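You operate a simulated robot arm through the tools that you are given. There is no shell and no other tool. Be economical: measure what you need, move in short steps, check, and stop when the job is done.

Carry out the task below with a simulated robot arm. There is one attempt and no reset: what you move stays moved.

Task
Drive the blue cylinder's stopper 5 mm in with the mini press, then switch the press off.
Fine: push the sliding plate right in and leave it in; switch on; set the mini press dial to 5 and leave it there.
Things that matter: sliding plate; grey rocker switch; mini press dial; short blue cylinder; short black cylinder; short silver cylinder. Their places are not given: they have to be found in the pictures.

Only the result counts: the job must be done as asked and must still hold three seconds after the hand-in. Knocking over, shifting, dropping, spilling or breaking anything else fails it. A push-on lid holds only when it is set on centred and level and pressed home; a screw cap is set on level and turned clockwise until tight.

Robot
A 6-joint arm with a two-finger parallel gripper, fixed in place. Base frame: the origin is at the foot of the arm, x ahead of it, y to its left, z up; the work surface is at about z = 0. Lengths are in m, angles in rad, forces in N, time in s.
With the tool pointing down near the work surface it reaches from about 0.14 to 0.58 m from the base axis. Its first joint turns from -1.152 to 1.152 rad. Payload 2.1 kg.
The tool frame sits at the grasp point between the pads (the TCP): z along the fingers, y along the line on which they close. The tips reach 0.03 m beyond it. Largest opening 0.094 m; finger width 0.028, thickness 0.01; the body of the gripper, 0.05 by 0.096 m, starts 0.055 m behind the TCP.
Orientation is that of the tool frame in the base frame, as [roll, pitch, yaw] about the fixed x, y, z axes, in that order (R = Rz(yaw) Ry(pitch) Rx(roll)). With the fingers straight down and closing along the base's y, the tool's x points along the base's -x, its y along +y and its z along -z.

Tools
- The arm moves only by the tool jog_arm. Its argument "motion" is a list of rows, each an object (a shift or turn left out is 0, a gripper value left out holds the last) with "delta_rot": the turn, a rotation vector about the tool's x, y, z in rad, a list of three; "xyz": the shift along the tool's x, y, z in m, a list of three; "fingers": the opening, from 0 (shut) to 1 (fully open). In form: [{"delta_rot": [rx, ry, rz], "xyz": [dx, dy, dz], "fingers": fingers}, ...]. A call has 1 to 12 rows; each row shifts and turns the commanded pose from where the row before left it, along the tool's axes as they then stand. Each row takes 0.2 s and may step no farther than 0.05 m and 0.15 rad from the row before; otherwise, or with a gripper value out of range, the whole call is refused. Where a pose cannot be reached the arm comes as near as it can. A force on the tool above 90 N (or 10 N above the force at the start of the call, whichever is more), or a blocked arm, ends the call early, and 0.2 s more pass. Each finger travels about 0.072 m/s and halts on what it meets, pressing with about 27 N; the grip force reading is that of the motor and also rises with nothing between the fingers. The clock runs only during rows and for 0.2 s after the last one: add rows that do not move to give the fingers time. It gives the time, the measured TCP pose, the force on the tool (base axes), the opening and the grip force at its end, in the units of the frame above (readings bear some noise).
- Cameras (640 x 400 px; columns grow to the right, rows downward): "scene" is fixed at [0.0707, -0.3901, 0.4852]; the picture's right is [0.58, -0.81, 0.00], its down [-0.47, -0.34, -0.81] and it looks along [0.66, 0.48, -0.58] (base axes); focal length 233 px, centre (320, 200). "wrist" rides on the gripper at [-0.037, 0, -0.058] in the tool frame; the picture's right is [0.00, -1.00, 0.00], its down [0.97, 0.00, -0.24] and it looks along [0.24, 0.00, 0.97] (tool axes); focal length 218 px, centre (320, 200).
- grab_frame(camera): a new picture of that camera. The clock stands still meanwhile.
- point_at(camera, pixels): for up to 12 pixels [column, row] of the newest picture of that camera ("zoom" is the newest enlarged one), the place [x, y, z] in the base frame of the surface seen there, good to about 0.002 m. The clock stands still meanwhile.
- enlarge(camera, box): a new picture of the part [left, top, right, bottom] of that camera's present view, enlarged. The clock stands still meanwhile.
- sign_off(): hands the job in; it is judged then, once.

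Keep the steps short. Do not move on a guess: measure, check each grasp and each placing, and mend mistakes. In all there are 80 turns and 34 pictures (those below and enlarged ones count). Leave the gripper open and the arm clear of the work at the hand-in unless told otherwise, and finish with a single line.

The tools are called after ">>>" as a command line: name --argument value ..., lists and objects as JSON in quotes. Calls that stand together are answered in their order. jog_arm: Moves the arm, as the interface text tells. Its arguments: {"type":"object","properties":{"motion":{"type":"array"}},"required":["motion"]} The other tools are called the same way: grab_frame (camera) takes a picture; point_at (camera, pixels) gives the place of the surface under pixels of a picture; enlarge (camera, box) takes an enlarged picture of a part of a camera's view; sign_off () hands the job in.

At the start:

```text
t: 0.0
tcp_pos: [0.3724, -0.0247, 0.349]
orientation: [3.142, -0.001, 3.141]
ft_force: [-0.8, -0.9, 0.2]
width: 0.0939
finger_force: 0.1
```

scene: 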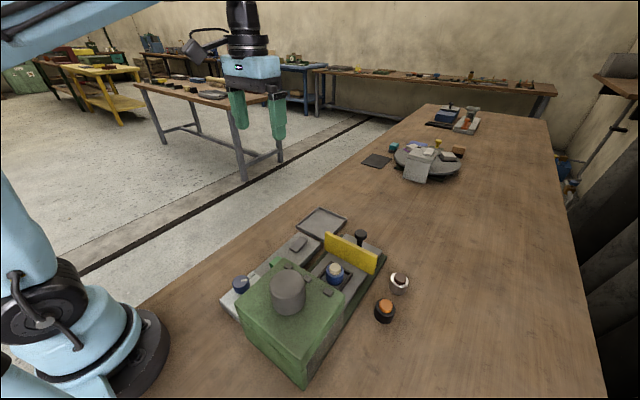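
wrist: 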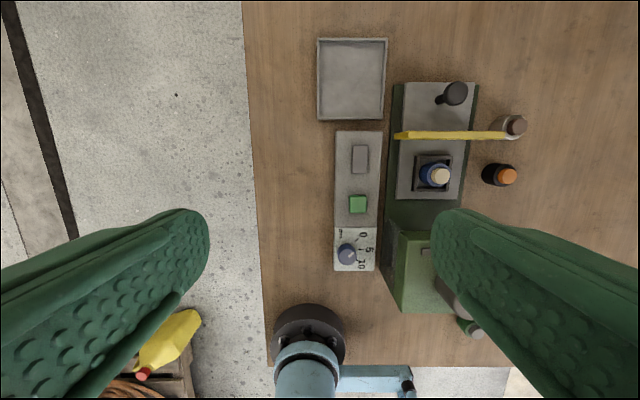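

I see the press at the scene's lower centre, with the dial, switch panel and plate in the wrist view. I'll enlarge both views for detail.

>>> enlarge --camera "wrist" --box '[300, 30, 540, 350]'

>>> enlarge --camera "scene" --box '[210, 190, 430, 390]'

```text
1.25 times, centred on (420, 190) of wrist
```

zoom: 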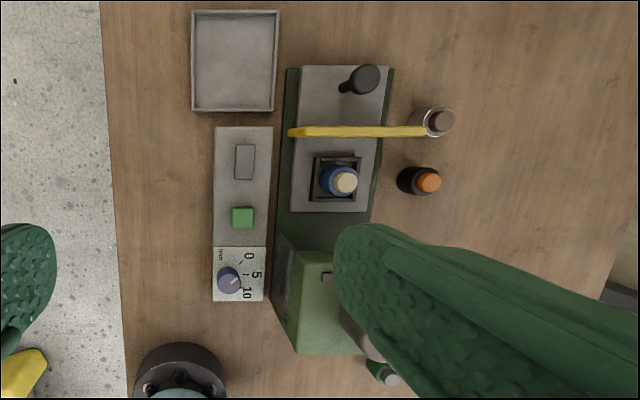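

```text
2.00 times, centred on (320, 290) of scene
```

zoom: 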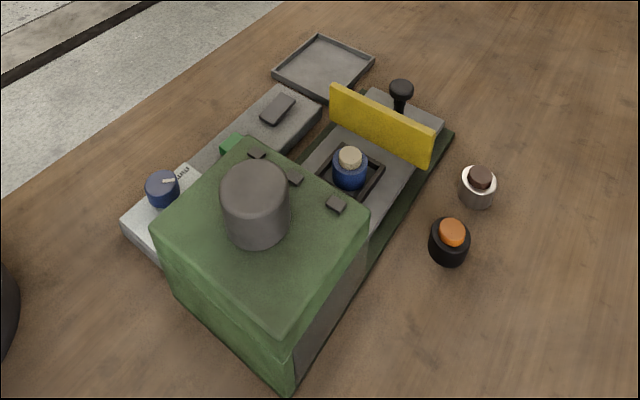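

The blue cylinder already stands in the plate's nest. I'll measure the dial, rocker, green button, post, guard and nest.

>>> point_at --camera "wrist" --pixels '[[347, 253], [360, 158], [357, 204], [456, 92], [455, 136], [440, 175], [427, 177], [412, 100], [385, 140], [345, 180], [400, 240], [361, 147]]'

>>> point_at --camera "zoom" --pixels '[[162, 183], [402, 88], [398, 108], [380, 120], [349, 155], [349, 180], [376, 165], [265, 120], [285, 104], [232, 146], [257, 190], [300, 330]]'

```text
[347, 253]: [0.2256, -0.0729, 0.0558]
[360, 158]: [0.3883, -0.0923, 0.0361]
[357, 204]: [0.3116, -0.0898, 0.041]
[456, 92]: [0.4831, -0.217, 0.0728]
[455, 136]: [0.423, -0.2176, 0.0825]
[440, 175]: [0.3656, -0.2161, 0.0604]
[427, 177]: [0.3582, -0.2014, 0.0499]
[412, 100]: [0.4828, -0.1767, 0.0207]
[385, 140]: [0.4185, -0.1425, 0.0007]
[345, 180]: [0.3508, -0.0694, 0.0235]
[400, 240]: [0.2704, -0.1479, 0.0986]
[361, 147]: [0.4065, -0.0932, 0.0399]
```

```text
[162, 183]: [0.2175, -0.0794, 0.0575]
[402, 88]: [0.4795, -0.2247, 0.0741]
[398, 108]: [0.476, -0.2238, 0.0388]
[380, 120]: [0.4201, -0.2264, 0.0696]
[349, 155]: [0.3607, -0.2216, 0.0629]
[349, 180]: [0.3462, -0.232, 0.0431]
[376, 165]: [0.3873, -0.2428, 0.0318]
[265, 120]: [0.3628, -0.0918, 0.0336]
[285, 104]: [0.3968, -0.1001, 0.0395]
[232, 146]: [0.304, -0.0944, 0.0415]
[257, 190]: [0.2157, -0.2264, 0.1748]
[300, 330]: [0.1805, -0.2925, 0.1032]
```

I'll move over the panel at a safe height, to look at the dial and rocker closely.

>>> jog_arm --motion '[{"xyz": [0.03, -0.015, 0.03], "fingers": 0.4}, {"xyz": [0.03, -0.015, 0.03]}, {"xyz": [0.03, -0.015, 0.03]}, {"xyz": [0, 0, 0.03]}, {}]'

>>> enlarge --camera "wrist" --box '[220, 60, 420, 260]'

>>> grab_frame --camera "wrist"

```text
t: 1.2
tcp_pos: [0.2829, -0.0703, 0.2272]
orientation: [-3.141, 0.0, -3.141]
ft_force: [0.0, -0.1, 0.3]
width: 0.0376
finger_force: 0.1
```

```text
2.00 times, centred on (320, 160) of wrist
```

zoom: 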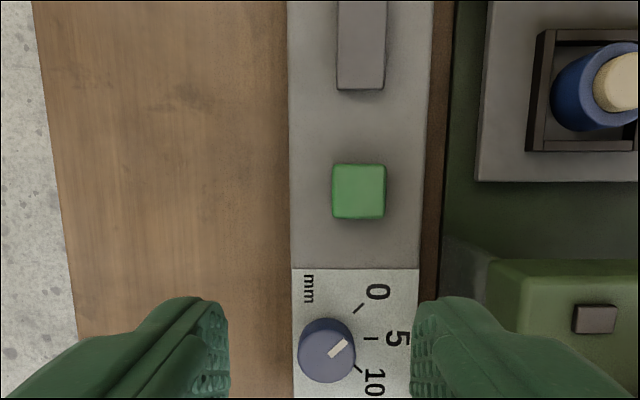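

```text
28 pictures are left
```

wrist: 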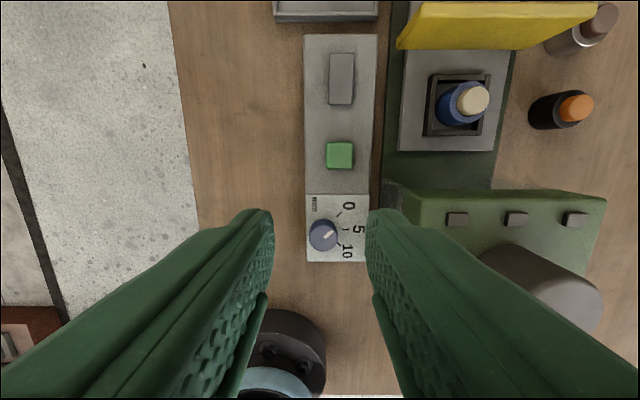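

The dial pointer needs a straight-overhead view. I'll move the camera directly above the dial.

>>> jog_arm --motion '[{"xyz": [0.035, -0.003, 0.0]}, {"xyz": [0.035, -0.003, 0.0]}, {"xyz": [0.025, 0, 0]}, {"fingers": 0.5}, {}]'

>>> enlarge --camera "wrist" --box '[270, 90, 370, 190]'

```text
t: 2.4
tcp_pos: [0.1901, -0.0756, 0.2269]
orientation: [-3.14, 0.0, -3.141]
ft_force: [0.1, 0.1, 0.4]
width: 0.0469
finger_force: 0.1
```

```text
4.00 times, centred on (320, 140) of wrist
```

zoom: 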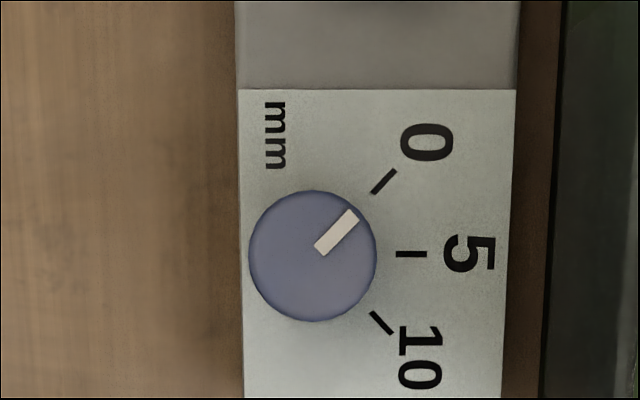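

The pointer is at 0; the 5 tick is 45° clockwise. I'll measure the knob centre, edges and panel height.

>>> point_at --camera "zoom" --pixels '[[312, 254], [252, 254], [372, 254], [312, 194], [312, 316], [410, 254], [384, 181], [380, 322], [340, 230]]'

```text
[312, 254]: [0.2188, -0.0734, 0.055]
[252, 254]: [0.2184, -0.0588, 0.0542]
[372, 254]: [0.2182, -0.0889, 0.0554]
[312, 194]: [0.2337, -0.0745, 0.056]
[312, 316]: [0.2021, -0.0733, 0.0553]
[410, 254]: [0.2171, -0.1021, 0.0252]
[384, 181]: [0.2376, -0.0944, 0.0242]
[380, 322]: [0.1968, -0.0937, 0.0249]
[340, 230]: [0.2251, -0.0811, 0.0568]
```

Before descending I'll check how close the press housing is.

>>> point_at --camera "scene" --pixels '[[242, 298], [270, 270], [285, 262], [250, 290], [300, 340], [268, 275], [260, 285]]'

>>> grab_frame --camera "wrist"

```text
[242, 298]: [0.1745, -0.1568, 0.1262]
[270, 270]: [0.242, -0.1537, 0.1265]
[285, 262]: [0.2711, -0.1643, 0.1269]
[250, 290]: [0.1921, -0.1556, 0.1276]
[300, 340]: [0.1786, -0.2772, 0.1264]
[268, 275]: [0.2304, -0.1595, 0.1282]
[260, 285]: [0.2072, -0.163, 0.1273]
```

```text
26 pictures are left
```

wrist: 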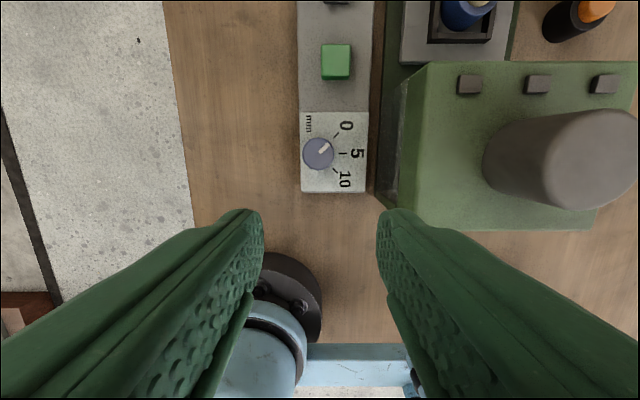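

The housing's left face is at y≈-0.152, so there's room. I'll centre over the knob (0.218,-0.074), pre-turn by -0.39 rad and open to about 60 mm, then come part way down.

>>> jog_arm --motion '[{"xyz": [-0.0281, 0.0017, 0], "fingers": 0.66}, {"delta_rot": [0, 0, -0.13], "xyz": [0, 0, 0.03]}, {"delta_rot": [0, 0, -0.13], "xyz": [0, 0, 0.03]}, {"delta_rot": [0, 0, -0.13], "xyz": [0, 0, 0.03]}, {"xyz": [0, 0, 0.02]}, {}]'

```text
t: 3.8
tcp_pos: [0.217, -0.074, 0.1189]
orientation: [-3.141, -0.001, -2.75]
ft_force: [-0.3, 0.0, 0.5]
width: 0.0619
finger_force: 0.0
```

On target; going down to z≈0.062 and closing on the knob.

>>> jog_arm --motion '[{"xyz": [0, 0, 0.025]}, {"xyz": [0, 0, 0.02]}, {"xyz": [0, 0, 0.012]}, {}, {"fingers": 0.45}, {"fingers": 0.3}, {"fingers": 0.25}, {}, {}]'

```text
t: 5.8
tcp_pos: [0.2173, -0.0739, 0.0622]
orientation: [-3.136, 0.001, -2.752]
ft_force: [9.7, -23.2, -11.4]
width: 0.0332
finger_force: 44.7
```

Knob gripped at 33 mm. Now turning clockwise 0.785 rad.

>>> jog_arm --motion '[{"delta_rot": [0, 0, 0.131]}, {"delta_rot": [0, 0, 0.131]}, {"delta_rot": [0, 0, 0.131]}, {"delta_rot": [0, 0, 0.131]}, {"delta_rot": [0, 0, 0.131]}, {"delta_rot": [0, 0, 0.131]}, {}, {}]'

```text
t: 7.6
tcp_pos: [0.2166, -0.0734, 0.061]
orientation: [3.136, 0.001, 2.745]
ft_force: [11.3, 11.0, -12.5]
width: 0.033
finger_force: 45.1
```

Turned through the full 0.785. I'll release, rise and check the pointer.

>>> jog_arm --motion '[{"fingers": 0.66}, {}, {}, {"xyz": [0, 0, -0.03]}, {"xyz": [0, 0, -0.04]}, {"xyz": [0, 0, -0.04], "delta_rot": [0, 0, -0.13]}, {"xyz": [0, 0, -0.03], "delta_rot": [0, 0, -0.13]}, {"xyz": [0, 0, -0.02], "delta_rot": [0, 0, -0.132]}, {"xyz": [0.027, 0, 0]}, {}]'

>>> enlarge --camera "wrist" --box '[270, 90, 370, 190]'

```text
t: 9.8
tcp_pos: [0.1887, -0.075, 0.2209]
orientation: [-3.141, -0.001, 3.138]
ft_force: [-0.5, 0.0, 0.5]
width: 0.0623
finger_force: 0.1
```

```text
4.00 times, centred on (320, 140) of wrist
```

zoom: 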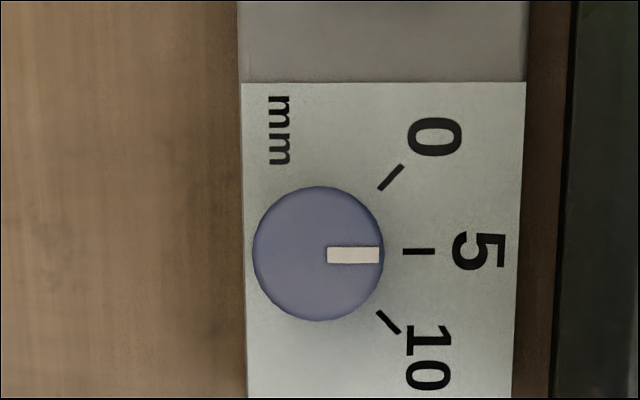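

The dial reads 5. Next I'll rise and go over the plate's post to measure it and the neighbouring cylinders.

>>> jog_arm --motion '[{"xyz": [0, 0, -0.04]}, {"xyz": [-0.045, -0.01, 0]}, {"xyz": [-0.045, -0.02, 0]}, {"xyz": [-0.045, -0.02, 0]}, {"xyz": [-0.04, -0.03, 0]}, {"xyz": [-0.04, -0.03, 0]}, {"xyz": [-0.035, -0.03, 0]}, {"xyz": [0, -0.008, 0]}, {}]'

>>> grab_frame --camera "wrist"

```text
t: 11.8
tcp_pos: [0.4381, -0.2228, 0.2624]
orientation: [-3.142, 0.0, 3.138]
ft_force: [0.1, 0.3, 0.0]
width: 0.0621
finger_force: 0.0
```

```text
24 pictures are left
```

wrist: 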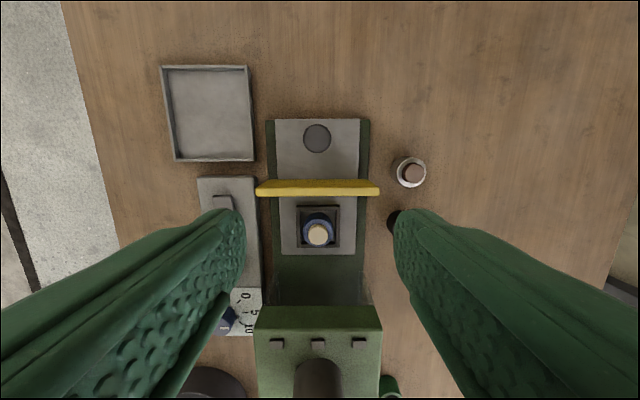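

>>> point_at --camera "wrist" --pixels '[[317, 138], [304, 138], [331, 138], [317, 126], [260, 187], [376, 187], [411, 172], [394, 172], [318, 234], [318, 215], [318, 311], [318, 122]]'

>>> enlarge --camera "wrist" --box '[250, 110, 390, 320]'

```text
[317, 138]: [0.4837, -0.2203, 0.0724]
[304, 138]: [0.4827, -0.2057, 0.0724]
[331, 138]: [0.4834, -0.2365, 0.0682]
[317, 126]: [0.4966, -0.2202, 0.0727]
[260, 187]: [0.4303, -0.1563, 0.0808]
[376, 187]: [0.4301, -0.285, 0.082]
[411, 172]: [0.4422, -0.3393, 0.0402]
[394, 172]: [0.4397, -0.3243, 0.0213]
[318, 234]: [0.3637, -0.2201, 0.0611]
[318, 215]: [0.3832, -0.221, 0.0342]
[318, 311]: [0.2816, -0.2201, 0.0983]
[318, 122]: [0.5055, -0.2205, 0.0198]
```

```text
1.90 times, centred on (320, 215) of wrist
```

zoom: 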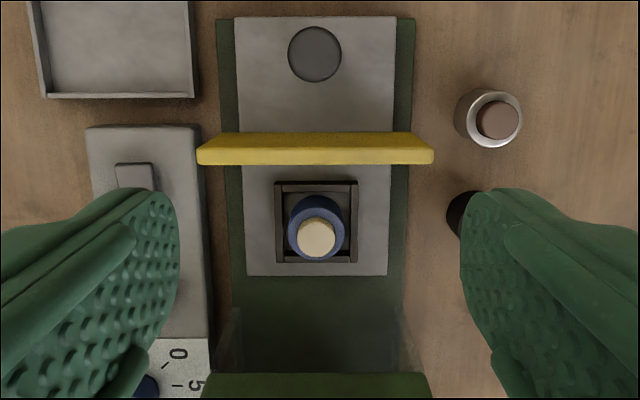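

The post's head is at (0.483,-0.2205), top z 0.072, about 28 mm wide. I'll come down around it at z≈0.07 and grip it.

>>> jog_arm --motion '[{"xyz": [-0.045, 0.0023, 0], "fingers": 0.62}, {"xyz": [0, 0, 0.05]}, {"xyz": [0, 0, 0.05]}, {"xyz": [0, 0, 0.05]}, {"xyz": [0, 0, 0.02]}, {"xyz": [0, 0, 0.022]}, {}, {"fingers": 0.4}, {"fingers": 0.25}, {"fingers": 0.2}, {}, {}]'

```text
t: 14.4
tcp_pos: [0.4825, -0.2207, 0.0692]
orientation: [3.139, 0.002, 3.139]
ft_force: [-5.8, 20.9, -11.1]
width: 0.0312
finger_force: 45.1
```

Gripped at 31 mm. Pushing the plate in (tool +x), first 80 mm.

>>> jog_arm --motion '[{"xyz": [0.02, 0, 0]}, {"xyz": [0.02, 0, 0]}, {"xyz": [0.02, 0, 0]}, {"xyz": [0.02, 0, 0]}, {}]'

>>> grab_frame --camera "scene"

```text
t: 15.6
tcp_pos: [0.4029, -0.2206, 0.0703]
orientation: [3.139, 0.001, 3.139]
ft_force: [-0.2, 23.3, -31.0]
width: 0.0311
finger_force: 45.5
```

```text
22 pictures are left
```

scene: 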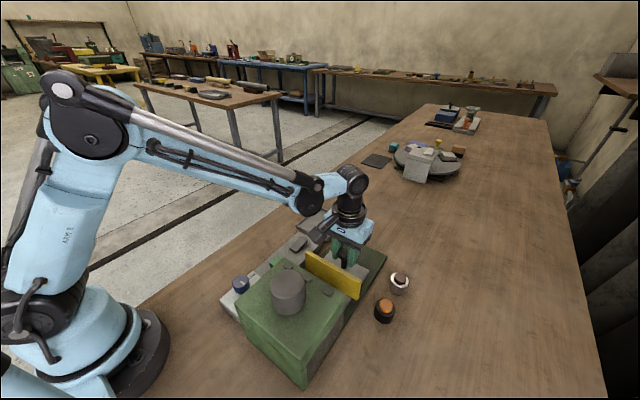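

The plate follows. Easing height by 1 mm and pushing on until it stops.

>>> jog_arm --motion '[{"xyz": [0.01, 0, 0.001]}, {"xyz": [0.015, 0, 0]}, {"xyz": [0.015, 0, 0]}, {"xyz": [0.01, 0, 0]}, {"xyz": [0.005, 0, 0]}, {"xyz": [0.005, 0, 0]}, {"xyz": [0.005, 0, 0]}, {"xyz": [0.005, 0, 0]}, {"xyz": [0.005, 0, 0]}, {}]'

```text
t: 17.5
tcp_pos: [0.3436, -0.22, 0.0686]
orientation: [-3.138, 0.027, -3.14]
ft_force: [7.1, 0.1, -2.1]
width: 0.0319
finger_force: 44.5
stopped in row 9: the force on the tool passed its limit (the readings are from after the stop); the commanded pose is now the measured one
```

It came up against a stop after 139 mm, with the guard at the housing front. I'll release, rise and look.

>>> jog_arm --motion '[{"fingers": 0.62}, {}, {}, {"xyz": [0, 0, -0.04]}, {"xyz": [0, 0, -0.05]}, {"xyz": [0, 0, -0.05], "delta_rot": [0, 0.027, 0]}, {"xyz": [0, 0, -0.04]}, {}]'

>>> grab_frame --camera "wrist"

>>> enlarge --camera "scene" --box '[210, 190, 430, 390]'

```text
t: 19.3
tcp_pos: [0.3364, -0.2199, 0.2488]
orientation: [-3.139, 0.001, -3.141]
ft_force: [0.1, 0.7, 1.0]
width: 0.0581
finger_force: 0.1
```

```text
21 pictures are left
```

wrist: 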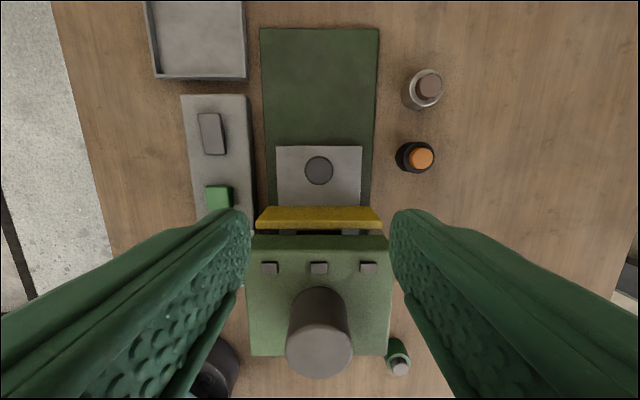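

```text
2.00 times, centred on (320, 290) of scene
```

zoom: 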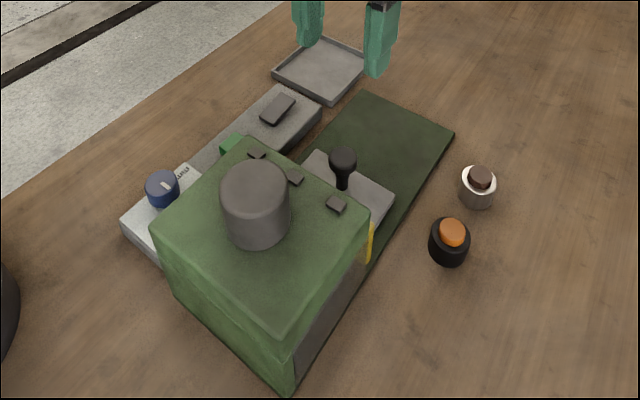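

I'll measure the gap between the guard and the housing front.

>>> point_at --camera "wrist" --pixels '[[319, 170], [319, 148], [319, 211], [319, 222], [319, 233], [319, 240], [265, 223], [265, 212], [374, 214], [211, 133], [209, 118], [213, 150]]'

>>> enlarge --camera "wrist" --box '[240, 130, 400, 290]'

```text
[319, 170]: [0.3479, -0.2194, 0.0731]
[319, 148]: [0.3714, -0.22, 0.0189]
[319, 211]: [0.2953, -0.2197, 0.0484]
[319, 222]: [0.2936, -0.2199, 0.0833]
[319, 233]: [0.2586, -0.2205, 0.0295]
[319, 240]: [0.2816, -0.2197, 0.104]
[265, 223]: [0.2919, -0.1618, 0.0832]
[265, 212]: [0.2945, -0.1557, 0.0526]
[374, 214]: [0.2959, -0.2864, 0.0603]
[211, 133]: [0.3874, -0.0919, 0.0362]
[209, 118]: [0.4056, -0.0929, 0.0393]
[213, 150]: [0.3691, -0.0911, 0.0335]
```

```text
2.50 times, centred on (320, 210) of wrist
```

zoom: 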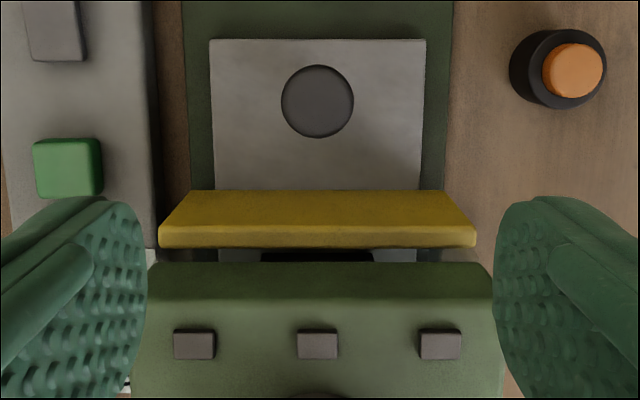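

Measuring guard thickness and gap more finely.

>>> point_at --camera "zoom" --pixels '[[300, 228], [300, 236], [300, 243], [230, 255], [400, 255], [300, 264], [300, 275], [300, 290], [300, 300], [150, 255], [485, 257]]'

```text
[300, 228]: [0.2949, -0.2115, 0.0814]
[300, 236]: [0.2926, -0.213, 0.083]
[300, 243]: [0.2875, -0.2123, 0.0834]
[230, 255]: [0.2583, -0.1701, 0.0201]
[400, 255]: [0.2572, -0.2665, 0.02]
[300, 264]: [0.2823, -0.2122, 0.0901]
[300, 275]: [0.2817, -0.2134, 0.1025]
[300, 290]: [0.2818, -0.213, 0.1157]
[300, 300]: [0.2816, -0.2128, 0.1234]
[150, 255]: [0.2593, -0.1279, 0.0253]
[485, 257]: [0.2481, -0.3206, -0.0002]
```

I'll find the ram axis to verify the nest is beneath it.

>>> point_at --camera "wrist" --pixels '[[319, 352], [319, 328], [319, 376], [288, 352], [351, 352], [319, 305]]'

```text
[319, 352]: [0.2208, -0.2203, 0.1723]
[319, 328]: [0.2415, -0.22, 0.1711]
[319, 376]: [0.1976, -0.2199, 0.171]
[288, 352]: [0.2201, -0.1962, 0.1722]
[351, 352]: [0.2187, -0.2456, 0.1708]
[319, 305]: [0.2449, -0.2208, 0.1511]
```

The ram axis is at x=0.220, while the nest seems to be at about 0.225 with a 4 mm gap left. I'll grip the post again, lower, and press it home.

>>> jog_arm --motion '[{"xyz": [-0.011, 0, 0]}, {"xyz": [0, 0, 0.05]}, {"xyz": [0, 0, 0.05]}, {"xyz": [0, 0, 0.05]}, {"xyz": [0, 0, 0.025]}, {"xyz": [0, 0, 0.015]}, {}, {"fingers": 0.4}, {"fingers": 0.25}, {"fingers": 0.2}, {}, {}]'

```text
t: 21.9
tcp_pos: [0.3503, -0.2202, 0.0603]
orientation: [-3.136, 0.003, 3.141]
ft_force: [-0.2, -16.6, -14.1]
width: 0.0317
finger_force: 45.4
```

Gripped. Pushing in with 2 mm steps.

>>> jog_arm --motion '[{"xyz": [0.002, 0, 0]}, {"xyz": [0.002, 0, 0]}, {"xyz": [0.002, 0, 0]}, {}]'

```text
t: 22.9
tcp_pos: [0.3479, -0.2201, 0.0593]
orientation: [-3.136, 0.014, -3.137]
ft_force: [65.2, -9.0, -2.7]
width: 0.0313
finger_force: 44.8
```

Force builds to 65 N with only 2.4 mm of give. I'll push a bit more to see whether it is a hard stop.

>>> jog_arm --motion '[{"xyz": [0.001, 0, 0]}, {"xyz": [0.001, 0, 0]}, {}, {}]'

>>> enlarge --camera "scene" --box '[290, 220, 430, 340]'

```text
t: 23.4
tcp_pos: [0.3469, -0.2208, 0.0594]
orientation: [-3.136, 0.014, -3.135]
ft_force: [11.7, 0.8, -2.2]
width: 0.0314
finger_force: 45.0
stopped in row 2: the force on the tool passed its limit (the readings are from after the stop); the commanded pose is now the measured one
```

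```text
3.33 times, centred on (360, 280) of scene
```

zoom: 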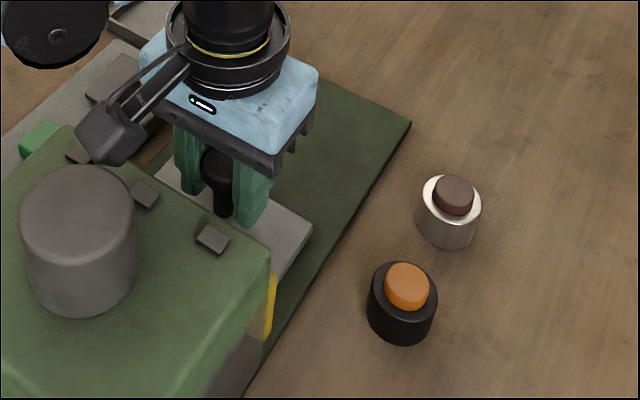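

I see a dark box on the gripper's press side, which may be hitting the housing. I'll measure it.

>>> point_at --camera "zoom" --pixels '[[110, 135], [85, 135], [105, 158], [130, 160], [140, 130], [150, 75], [120, 110], [145, 150], [100, 120], [185, 60], [85, 155], [230, 60]]'

```text
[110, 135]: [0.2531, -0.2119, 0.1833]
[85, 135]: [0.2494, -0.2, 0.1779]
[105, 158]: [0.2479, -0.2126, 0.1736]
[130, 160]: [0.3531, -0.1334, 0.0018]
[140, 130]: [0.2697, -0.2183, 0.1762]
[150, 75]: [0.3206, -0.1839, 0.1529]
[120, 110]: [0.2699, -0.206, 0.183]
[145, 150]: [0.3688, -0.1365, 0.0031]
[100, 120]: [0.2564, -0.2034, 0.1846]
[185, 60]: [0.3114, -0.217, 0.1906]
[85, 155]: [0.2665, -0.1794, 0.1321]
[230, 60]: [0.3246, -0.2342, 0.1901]
```

The box (x≈0.248, z≈0.17) is touching the ram cap (edge x≈0.244), so the arm was blocked, not the plate. I'll release, rise and move back behind the post. Then I'll push with closed fingers, which keeps the box clear.

>>> jog_arm --motion '[{"fingers": 0.62, "xyz": [-0.002, 0, 0]}, {}, {}, {"xyz": [0, 0, -0.03], "delta_rot": [0, 0.014, 0]}, {"xyz": [0, 0, -0.03]}, {"xyz": [-0.025, 0, 0], "fingers": 0.3}, {"xyz": [-0.018, 0, 0], "fingers": 0}, {}, {}, {}]'

```text
t: 25.6
tcp_pos: [0.3918, -0.2182, 0.1197]
orientation: [-3.134, 0.001, -3.136]
ft_force: [-0.6, 0.2, -0.5]
width: 0.0
finger_force: 27.5
```

Clear behind the post. Going down to z≈0.06, then pushing slowly.

>>> jog_arm --motion '[{"xyz": [0, -0.002, 0.03]}, {"xyz": [0, 0, 0.03]}, {}, {"xyz": [0.01, 0, 0]}, {"xyz": [0.004, 0, 0]}, {"xyz": [0.002, 0, 0]}, {"xyz": [0.002, 0, 0]}, {"xyz": [0.002, 0, 0]}, {}]'

```text
t: 27.6
tcp_pos: [0.3782, -0.2189, 0.0598]
orientation: [-3.133, 0.023, -3.132]
ft_force: [65.6, 0.1, 7.2]
width: 0.0001
finger_force: 27.9
```

65 N and no motion of the post. I'll press a little more and compare.

>>> jog_arm --motion '[{"xyz": [0.001, 0, 0]}, {"xyz": [0.0005, 0, 0]}, {}, {}]'

>>> enlarge --camera "scene" --box '[270, 250, 410, 370]'

```text
t: 28.6
tcp_pos: [0.3778, -0.2194, 0.0596]
orientation: [-3.132, 0.026, -3.132]
ft_force: [73.1, 1.8, -3.1]
width: 0.0
finger_force: 26.7
```

```text
3.33 times, centred on (340, 310) of scene
```

zoom: 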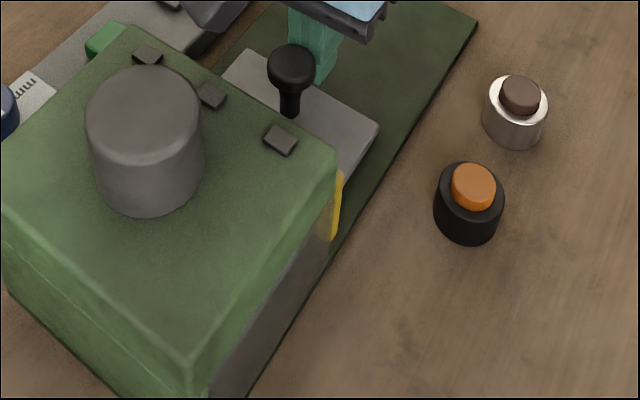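

With the box well clear, the plate still doesn't give under 73 N, so this looks like a true stop. I'll back off, rise and remeasure.

>>> jog_arm --motion '[{"xyz": [-0.015, 0, 0]}, {"xyz": [0, 0, -0.04], "delta_rot": [0, 0.026, 0]}, {"xyz": [0, 0, -0.05]}, {"xyz": [0, 0, -0.05]}, {"xyz": [0, 0, -0.03], "fingers": 0.6}, {"xyz": [0.035, 0, 0]}, {}]'

>>> enlarge --camera "wrist" --box '[240, 130, 400, 290]'

```text
t: 30.2
tcp_pos: [0.3519, -0.2198, 0.2296]
orientation: [-3.134, -0.024, -3.137]
ft_force: [0.0, -0.5, -0.7]
width: 0.0563
finger_force: 0.1
```

```text
2.50 times, centred on (320, 210) of wrist
```

zoom: 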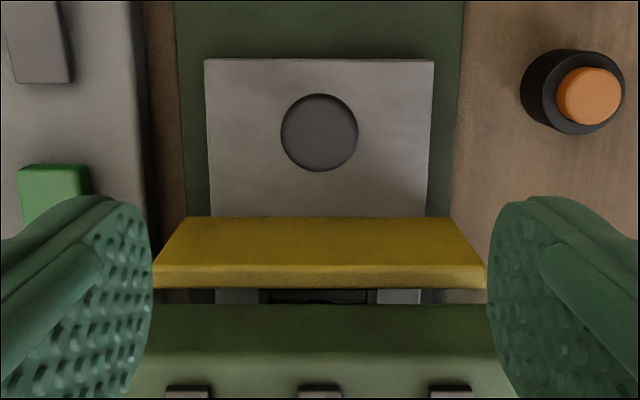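

>>> point_at --camera "zoom" --pixels '[[319, 132], [319, 60], [319, 240], [319, 268], [319, 282], [319, 293], [280, 296], [240, 296], [319, 300], [319, 320], [300, 62], [319, 95]]'

```text
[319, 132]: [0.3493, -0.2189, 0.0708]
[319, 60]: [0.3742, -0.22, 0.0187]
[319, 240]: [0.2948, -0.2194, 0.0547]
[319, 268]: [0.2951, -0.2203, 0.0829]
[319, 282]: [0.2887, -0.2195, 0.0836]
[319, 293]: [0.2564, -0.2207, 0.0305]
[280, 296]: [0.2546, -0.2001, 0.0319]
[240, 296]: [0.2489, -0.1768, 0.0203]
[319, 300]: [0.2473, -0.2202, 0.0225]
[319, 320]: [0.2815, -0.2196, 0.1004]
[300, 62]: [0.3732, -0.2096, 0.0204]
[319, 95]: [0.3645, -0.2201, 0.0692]
```

The post is at 0.349 again, and three pushes stopped at the same place, so the plate is home. Next is the rocker (x 0.365–0.407, y -0.092), whose far end stands high. I'll close the fingers and go over that end.

>>> jog_arm --motion '[{"delta_rot": [0, -0.024, 0], "fingers": 0.3}, {"xyz": [-0.02, 0.045, 0], "fingers": 0}, {"xyz": [-0.02, 0.045, 0]}, {"xyz": [-0.016, 0.038, 0]}, {"xyz": [0, 0, 0.05]}, {"xyz": [0, 0, 0.05]}, {}]'

>>> grab_frame --camera "scene"

```text
t: 31.9
tcp_pos: [0.4075, -0.0923, 0.128]
orientation: [-3.134, 0.0, -3.138]
ft_force: [-0.3, 0.3, -0.2]
width: 0.0
finger_force: 26.8
```

```text
15 pictures are left
```

scene: 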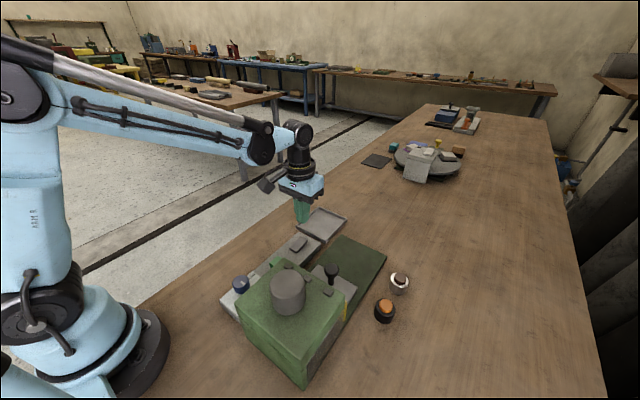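

Lined up. Descending until the tips are just above the far end, then in 1.5 mm steps.

>>> jog_arm --motion '[{"xyz": [0, 0, 0.03]}, {"xyz": [0, 0, 0.025]}, {"xyz": [0, 0, 0.003]}, {"xyz": [0, 0, 0.002]}, {"xyz": [0, 0, 0.0015]}, {"xyz": [0, 0, 0.0015]}, {}]'

```text
t: 33.5
tcp_pos: [0.4097, -0.0935, 0.0685]
orientation: [-3.134, -0.002, -3.135]
ft_force: [-0.2, -0.3, 0.5]
width: 0.0
finger_force: 27.1
```

No force yet at tip z≈0.0385. Continuing.

>>> jog_arm --motion '[{"xyz": [0.002, 0, 0.0015]}, {"xyz": [0, 0, 0.0015]}, {"xyz": [0, 0, 0.001]}, {}, {}]'

```text
t: 34.3
tcp_pos: [0.4059, -0.0938, 0.065]
orientation: [-3.134, 0.0, -3.136]
ft_force: [-0.2, 0.5, 19.4]
width: 0.0001
finger_force: 27.2
stopped in row 4: the force on the tool passed its limit (the readings are from after the stop); the commanded pose is now the measured one
```

The force limit was hit at tip z≈0.035. I'll rise and look at the rocker and press.

>>> jog_arm --motion '[{"xyz": [0, 0, -0.03]}, {"xyz": [-0.02, 0, -0.04]}, {"xyz": [0, 0, -0.04]}, {}]'

>>> enlarge --camera "scene" --box '[210, 200, 410, 370]'

>>> point_at --camera "zoom" --pixels '[[296, 112], [312, 98], [304, 106], [286, 120]]'

```text
t: 35.3
tcp_pos: [0.4279, -0.0917, 0.1737]
orientation: [-3.135, -0.003, -3.139]
ft_force: [-0.5, -0.8, -0.1]
width: 0.0004
finger_force: 27.4
```

```text
2.35 times, centred on (310, 285) of scene
```

zoom: 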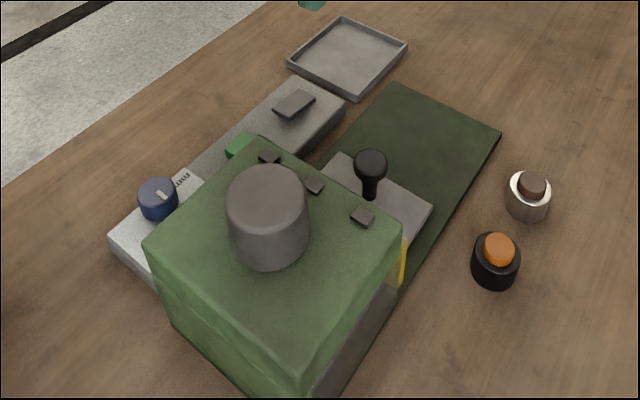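

```text
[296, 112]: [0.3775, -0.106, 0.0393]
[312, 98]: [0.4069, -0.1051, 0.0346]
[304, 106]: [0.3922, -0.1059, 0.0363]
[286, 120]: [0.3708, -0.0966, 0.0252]
```

The rocker has flipped: near end high, far end low. I'll let time run while moving over the housing to look for signs of running.

>>> jog_arm --motion '[{"xyz": [0.03, -0.04, -0.03]}, {"xyz": [0.02, -0.04, -0.03]}, {"xyz": [0.02, -0.045, 0], "fingers": 0.6}, {}, {}, {}, {}, {}, {}, {}]'

>>> grab_frame --camera "wrist"

>>> enlarge --camera "wrist" --box '[160, 100, 400, 320]'

```text
refused: row 1 steps farther than a row can; nothing moved
```

```text
13 pictures are left
```

wrist: 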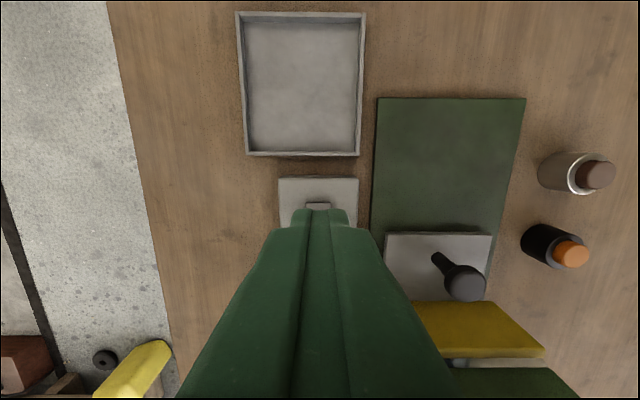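

```text
1.82 times, centred on (280, 210) of wrist
```

zoom: 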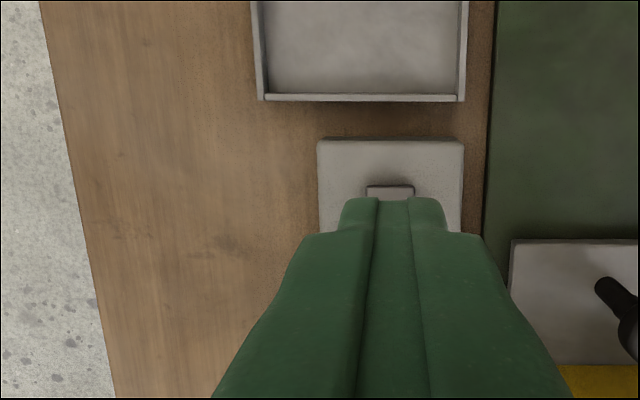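

That step was too long, so nothing moved. Repeating with shorter rows.

>>> jog_arm --motion '[{"xyz": [0.02, -0.03, -0.02]}, {"xyz": [0.02, -0.03, -0.02]}, {"xyz": [0.02, -0.03, -0.01]}, {"xyz": [0.02, -0.03, 0], "fingers": 0.6}, {"xyz": [0.01, 0, 0]}, {}, {}, {}, {}, {}]'

>>> grab_frame --camera "wrist"

```text
t: 37.5
tcp_pos: [0.3381, -0.2125, 0.225]
orientation: [-3.133, -0.001, -3.137]
ft_force: [0.1, 1.1, 0.9]
width: 0.0565
finger_force: 0.1
```

```text
11 pictures are left
```

wrist: 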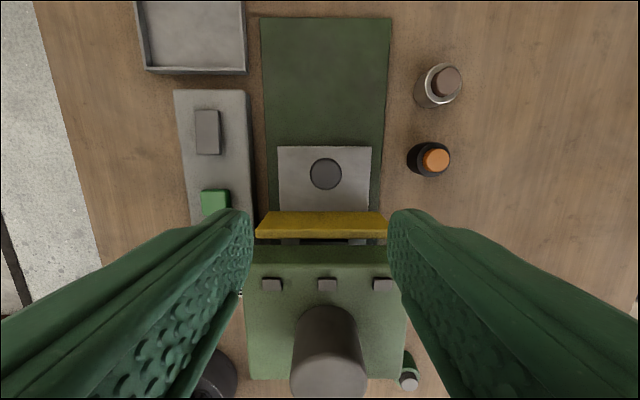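

No lamp is visible. I'll check the cap height, tab height and the green square's height.

>>> point_at --camera "wrist" --pixels '[[326, 380], [328, 285], [272, 285], [382, 285], [214, 198], [205, 110], [207, 148], [325, 172], [406, 382], [400, 365], [320, 228]]'

>>> enlarge --camera "wrist" --box '[240, 200, 440, 400]'

```text
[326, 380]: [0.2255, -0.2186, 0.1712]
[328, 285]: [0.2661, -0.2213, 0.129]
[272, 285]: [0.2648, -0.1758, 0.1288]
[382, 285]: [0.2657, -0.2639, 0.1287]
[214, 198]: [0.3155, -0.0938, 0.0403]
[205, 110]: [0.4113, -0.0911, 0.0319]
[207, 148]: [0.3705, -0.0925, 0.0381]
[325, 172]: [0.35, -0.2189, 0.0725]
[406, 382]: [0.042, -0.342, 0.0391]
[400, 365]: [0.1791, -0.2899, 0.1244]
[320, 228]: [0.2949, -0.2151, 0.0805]
```

```text
2.00 times, centred on (340, 300) of wrist
```

zoom: 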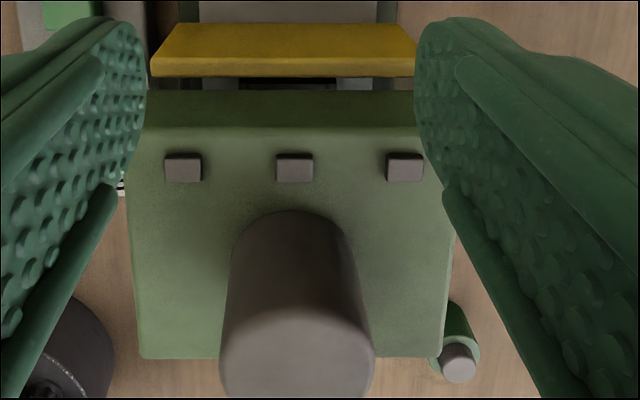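

There's no clear outward sign. I'll allow more time, then switch off by pressing the rocker's near end. After that I can draw the plate out and inspect the stopper.

>>> jog_arm --motion '[{"xyz": [-0.014, 0.04, 0], "fingers": 0}, {"xyz": [-0.013, 0.04, 0]}, {"xyz": [0, 0.0405, 0]}, {"xyz": [0, 0, 0.05]}, {"xyz": [0, 0, 0.05]}, {}, {}, {}, {}, {}, {}, {}]'

```text
t: 40.1
tcp_pos: [0.3642, -0.0953, 0.1233]
orientation: [-3.136, -0.003, -3.136]
ft_force: [-0.4, 0.7, -0.9]
width: 0.0002
finger_force: 26.9
```

Over the near end. Pressing down in small steps.

>>> jog_arm --motion '[{"xyz": [0, 0.003, 0.03]}, {"xyz": [0, 0, 0.02]}, {}, {"xyz": [0, 0, 0.002]}, {"xyz": [0, 0, 0.0015]}, {"xyz": [0, 0, 0.0015]}, {"xyz": [0, 0, 0.0015]}, {"xyz": [0, 0, 0.001]}, {"xyz": [0, 0, 0.001]}, {}]'

```text
t: 42.3
tcp_pos: [0.3644, -0.0902, 0.0649]
orientation: [-3.134, -0.001, -3.137]
ft_force: [-0.4, -0.2, -0.5]
width: 0.0003
finger_force: 26.5
```

Tip at 0.035 with little force. One more mm, then rise and look.

>>> jog_arm --motion '[{"xyz": [0, 0, 0.001]}, {}, {"xyz": [0, 0, -0.03]}, {"xyz": [0, 0, -0.04]}, {"xyz": [-0.04, 0, 0]}, {}]'

>>> enlarge --camera "scene" --box '[250, 215, 340, 275]'

>>> point_at --camera "scene" --pixels '[[303, 240], [295, 246]]'

```text
t: 43.7
tcp_pos: [0.4045, -0.0895, 0.1355]
orientation: [-3.135, -0.001, -3.136]
ft_force: [0.0, -0.9, 0.0]
width: 0.0
finger_force: 27.0
```

```text
6.67 times, centred on (295, 245) of scene
```

zoom: 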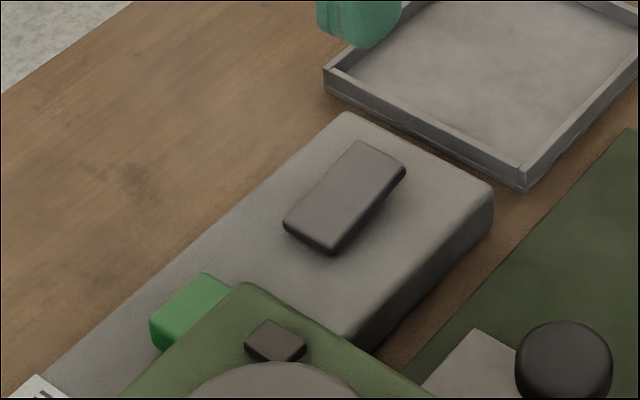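

```text
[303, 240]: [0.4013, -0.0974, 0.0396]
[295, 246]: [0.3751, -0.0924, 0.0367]
```

The rocker is back off. Now I'll grip the post and draw the plate out to inspect the stopper.

>>> jog_arm --motion '[{"xyz": [0, 0, -0.04], "fingers": 0.62}, {"xyz": [0.015, -0.043, 0]}, {"xyz": [0.02, -0.043, 0]}, {"xyz": [0.018, -0.043, 0]}, {}, {"xyz": [0, 0, 0.045]}, {"xyz": [0, 0, 0.045]}, {"xyz": [0, 0, 0.016]}, {}, {"fingers": 0.3}, {"fingers": 0.2}, {}]'

>>> jog_arm --motion '[{}]'

```text
t: 46.3
tcp_pos: [0.3538, -0.2201, 0.0687]
orientation: [-3.13, -0.002, -3.138]
ft_force: [-2.4, -14.5, -3.7]
width: 0.0314
finger_force: 45.0
```

```text
t: 46.7
tcp_pos: [0.3531, -0.2197, 0.0707]
orientation: [-3.133, -0.002, -3.138]
ft_force: [-2.2, -20.8, -6.1]
width: 0.0316
finger_force: 45.3
```

Gripped. Drawing the plate out by 120 mm slowly.

>>> jog_arm --motion '[{"xyz": [-0.01, 0, 0]}, {"xyz": [-0.015, 0, 0]}, {"xyz": [-0.015, 0, 0]}, {"xyz": [-0.015, 0, 0]}, {"xyz": [-0.015, 0, 0]}, {"xyz": [-0.015, 0, 0]}, {"xyz": [-0.015, 0, 0]}, {"xyz": [-0.012, 0, 0]}, {"xyz": [-0.008, 0, 0]}, {}]'

>>> enlarge --camera "scene" --box '[290, 210, 430, 330]'

```text
t: 48.9
tcp_pos: [0.4712, -0.2201, 0.0693]
orientation: [-3.13, -0.003, -3.14]
ft_force: [0.5, -25.9, -6.5]
width: 0.0314
finger_force: 45.2
```

```text
3.33 times, centred on (360, 270) of scene
```

zoom: 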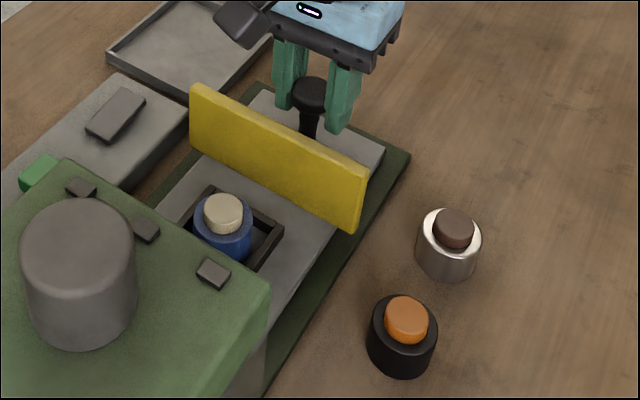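

I can see the stopper. Measuring its top and the cylinder's rim.

>>> point_at --camera "zoom" --pixels '[[224, 206], [224, 212], [215, 208], [232, 207], [205, 222], [243, 230], [224, 240], [247, 215], [454, 228], [430, 222], [405, 315], [380, 320]]'

```text
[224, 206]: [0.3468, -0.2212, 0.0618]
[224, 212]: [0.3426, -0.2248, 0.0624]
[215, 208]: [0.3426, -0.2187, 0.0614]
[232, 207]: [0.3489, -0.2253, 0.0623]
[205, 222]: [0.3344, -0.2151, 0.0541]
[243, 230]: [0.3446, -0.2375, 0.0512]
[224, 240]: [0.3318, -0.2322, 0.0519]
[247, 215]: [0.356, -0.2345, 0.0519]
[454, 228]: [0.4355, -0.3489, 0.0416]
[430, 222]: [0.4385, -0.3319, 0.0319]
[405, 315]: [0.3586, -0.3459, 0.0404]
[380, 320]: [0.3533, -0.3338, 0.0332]
```

The stopper top is z 0.062 and the rim 0.052, unchanged, so the press did not run; the green start button is evidently needed. I'll push the plate back in first.

>>> jog_arm --motion '[{"xyz": [0.01, 0, 0]}, {"xyz": [0.015, 0, 0]}, {"xyz": [0.015, 0, 0]}, {"xyz": [0.015, 0, 0]}, {"xyz": [0.015, 0, 0]}, {"xyz": [0.015, 0, 0]}, {"xyz": [0.015, 0, 0]}, {"xyz": [0.008, 0, 0]}, {}]'

>>> jog_arm --motion '[{"fingers": 0.62}, {}, {}, {"xyz": [0, 0, -0.03]}, {"xyz": [0, 0, -0.025]}, {"xyz": [-0.025, 0, 0], "fingers": 0.3}, {"xyz": [-0.018, 0, 0], "fingers": 0}, {}, {}, {"xyz": [0, 0, 0.03]}, {"xyz": [0, 0, 0.034]}, {}]'

```text
t: 50.9
tcp_pos: [0.3634, -0.2192, 0.0704]
orientation: [-3.128, -0.003, -3.135]
ft_force: [-0.3, -25.2, -29.3]
width: 0.0314
finger_force: 45.0
```

```text
t: 53.5
tcp_pos: [0.407, -0.22, 0.0623]
orientation: [-3.135, -0.002, -3.136]
ft_force: [-0.4, -0.1, -0.7]
width: 0.0002
finger_force: 26.8
```

Now pushing from behind with closed fingers up to the stop (last time at TCP x≈0.378).

>>> jog_arm --motion '[{"xyz": [0.01, 0, 0]}, {"xyz": [0.008, 0, 0]}, {"xyz": [0.005, 0, 0]}, {"xyz": [0.003, 0, 0]}, {"xyz": [0.003, 0, 0]}, {"xyz": [0.003, 0, 0]}, {"xyz": [0.002, 0, 0]}, {"xyz": [0.001, 0, 0]}, {}, {}]'

```text
t: 55.7
tcp_pos: [0.3777, -0.2188, 0.0627]
orientation: [-3.132, 0.021, -3.133]
ft_force: [64.8, -3.1, 0.7]
width: 0.0003
finger_force: 27.4
```

It stops at the same spot (0.3777 at 65 N), so the plate is home. Backing off and moving over the rocker's far end.

>>> jog_arm --motion '[{"xyz": [-0.015, 0, 0]}, {"xyz": [0, 0, -0.04]}, {"xyz": [0, 0, -0.03]}, {"xyz": [-0.007, 0.043, 0]}, {"xyz": [-0.007, 0.043, 0]}, {"xyz": [-0.006, 0.0415, 0]}, {"xyz": [0, 0, 0.03]}, {"xyz": [0, 0, 0.025]}, {}]'

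```text
t: 57.7
tcp_pos: [0.4077, -0.0911, 0.0747]
orientation: [-3.135, -0.003, -3.136]
ft_force: [-0.2, 0.6, 0.8]
width: 0.0
finger_force: 27.1
```

Tip at 0.0447 over the far end. Pressing down in small steps.

>>> jog_arm --motion '[{"xyz": [0, 0, 0.003]}, {"xyz": [0, 0, 0.002]}, {"xyz": [0, 0, 0.002]}, {"xyz": [0, 0, 0.0015]}, {"xyz": [0, 0, 0.001]}, {"xyz": [0, 0, 0.001]}, {}, {"xyz": [0, 0, -0.03]}, {"xyz": [0.03, 0, -0.01]}, {}]'

>>> enlarge --camera "scene" --box '[250, 215, 340, 275]'

>>> point_at --camera "scene" --pixels '[[303, 240], [295, 246]]'

```text
t: 59.9
tcp_pos: [0.3742, -0.091, 0.1041]
orientation: [-3.134, -0.001, -3.137]
ft_force: [0.3, 0.0, 0.2]
width: 0.0
finger_force: 26.3
```

```text
6.67 times, centred on (295, 245) of scene
```

zoom: 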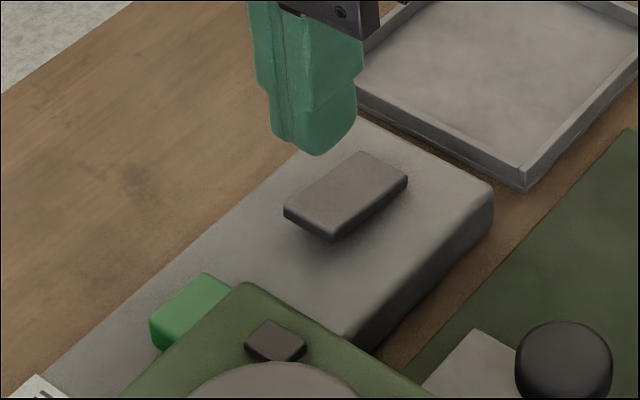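

```text
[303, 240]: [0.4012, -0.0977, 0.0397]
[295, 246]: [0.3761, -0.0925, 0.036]
```

The rocker shape changed; confirming on the zoom.

>>> point_at --camera "zoom" --pixels '[[380, 172], [315, 212], [345, 190], [190, 300], [215, 285]]'

```text
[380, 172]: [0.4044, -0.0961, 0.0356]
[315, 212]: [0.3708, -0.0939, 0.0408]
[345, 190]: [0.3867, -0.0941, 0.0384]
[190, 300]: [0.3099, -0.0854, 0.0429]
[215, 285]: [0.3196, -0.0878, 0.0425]
```

On. Now moving over the green button (0.312, -0.091) and pressing gently.

>>> jog_arm --motion '[{"xyz": [0.03, 0, 0]}, {"xyz": [0.033, 0, 0]}, {}, {"xyz": [0, 0, 0.025]}, {"xyz": [0, 0, 0.004]}, {"xyz": [0, 0, 0.002]}, {"xyz": [0, 0, 0.001]}, {"xyz": [0, 0, 0.001]}, {"xyz": [0, 0, 0.001]}, {}]'

```text
t: 62.1
tcp_pos: [0.3132, -0.0919, 0.0695]
orientation: [-3.133, -0.004, -3.135]
ft_force: [0.7, 0.5, -0.2]
width: 0.0
finger_force: 26.4
```

No force yet at tip 0.0395. Continuing in 1 mm steps.

>>> jog_arm --motion '[{"xyz": [0, 0, 0.001]}, {"xyz": [0, 0, 0.001]}, {"xyz": [0, 0, 0.001]}, {}]'

```text
t: 63.1
tcp_pos: [0.3143, -0.0923, 0.0676]
orientation: [-3.135, -0.002, -3.137]
ft_force: [-0.4, -1.4, 1.2]
width: 0.0001
finger_force: 27.1
```

>>> jog_arm --motion '[{"xyz": [0, 0, 0.001]}, {"xyz": [0, 0, 0.001]}, {"xyz": [0, 0, 0.001]}, {}]'

```text
t: 64.1
tcp_pos: [0.3129, -0.0915, 0.0654]
orientation: [-3.135, 0.0, -3.137]
ft_force: [0.8, 0.5, 2.3]
width: 0.0001
finger_force: 27.1
```

A light spring force appears (2.3 N). Pressing a little further.

>>> jog_arm --motion '[{"xyz": [0, 0, 0.001]}, {"xyz": [0, 0, 0.001]}, {"xyz": [0, 0, 0.001]}, {}]'

```text
t: 65.1
tcp_pos: [0.3126, -0.0911, 0.0618]
orientation: [-3.133, -0.002, -3.135]
ft_force: [0.0, 1.0, 19.7]
width: 0.0001
finger_force: 27.1
```

The button bottomed (≈20 N). Releasing, rising, and giving the press time.

>>> jog_arm --motion '[{"xyz": [0, 0, -0.03]}, {"xyz": [0, 0, -0.035]}, {"xyz": [-0.025, 0, 0]}, {"xyz": [-0.027, 0, 0]}, {}, {}, {}, {}, {}, {}, {}, {}]'

>>> enlarge --camera "scene" --box '[210, 200, 410, 370]'

```text
t: 67.7
tcp_pos: [0.3644, -0.0916, 0.1258]
orientation: [-3.135, -0.001, -3.136]
ft_force: [-0.4, -0.7, 0.1]
width: 0.0001
finger_force: 27.0
```

```text
2.35 times, centred on (310, 285) of scene
```

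zoom: 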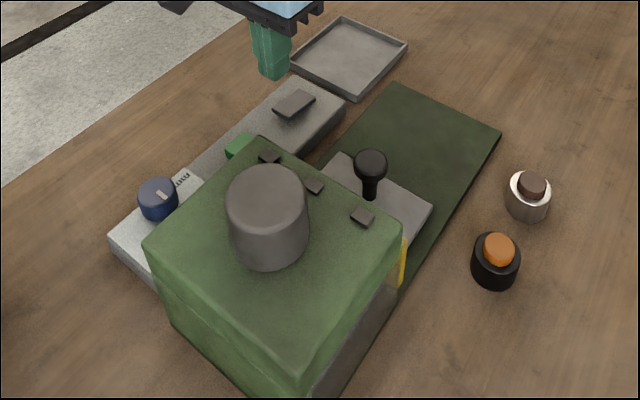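

Nothing visible outside. I'll wait a bit more, then switch off at the near end and inspect the stopper.

>>> jog_arm --motion '[{}, {}, {}, {}, {}, {}, {}, {}, {}, {}, {"xyz": [0, 0, 0.03]}, {"xyz": [0, 0, 0.02]}]'

>>> jog_arm --motion '[{"xyz": [0, 0, 0.003]}, {"xyz": [0, 0, 0.002]}, {"xyz": [0, 0, 0.0015]}, {"xyz": [0, 0, 0.0015]}, {"xyz": [0, 0, 0.0015]}, {"xyz": [0, 0, 0.001]}, {"xyz": [0, 0, 0.001]}, {}, {"xyz": [0, 0, -0.03]}, {"xyz": [0, 0, -0.04]}, {}]'

```text
t: 70.3
tcp_pos: [0.3664, -0.0917, 0.0765]
orientation: [-3.134, -0.002, -3.136]
ft_force: [0.2, -0.1, 0.2]
width: 0.0
finger_force: 27.1
```

```text
t: 72.7
tcp_pos: [0.3654, -0.0902, 0.1361]
orientation: [-3.135, -0.003, -3.135]
ft_force: [-0.6, -0.2, 0.2]
width: 0.0
finger_force: 26.7
```

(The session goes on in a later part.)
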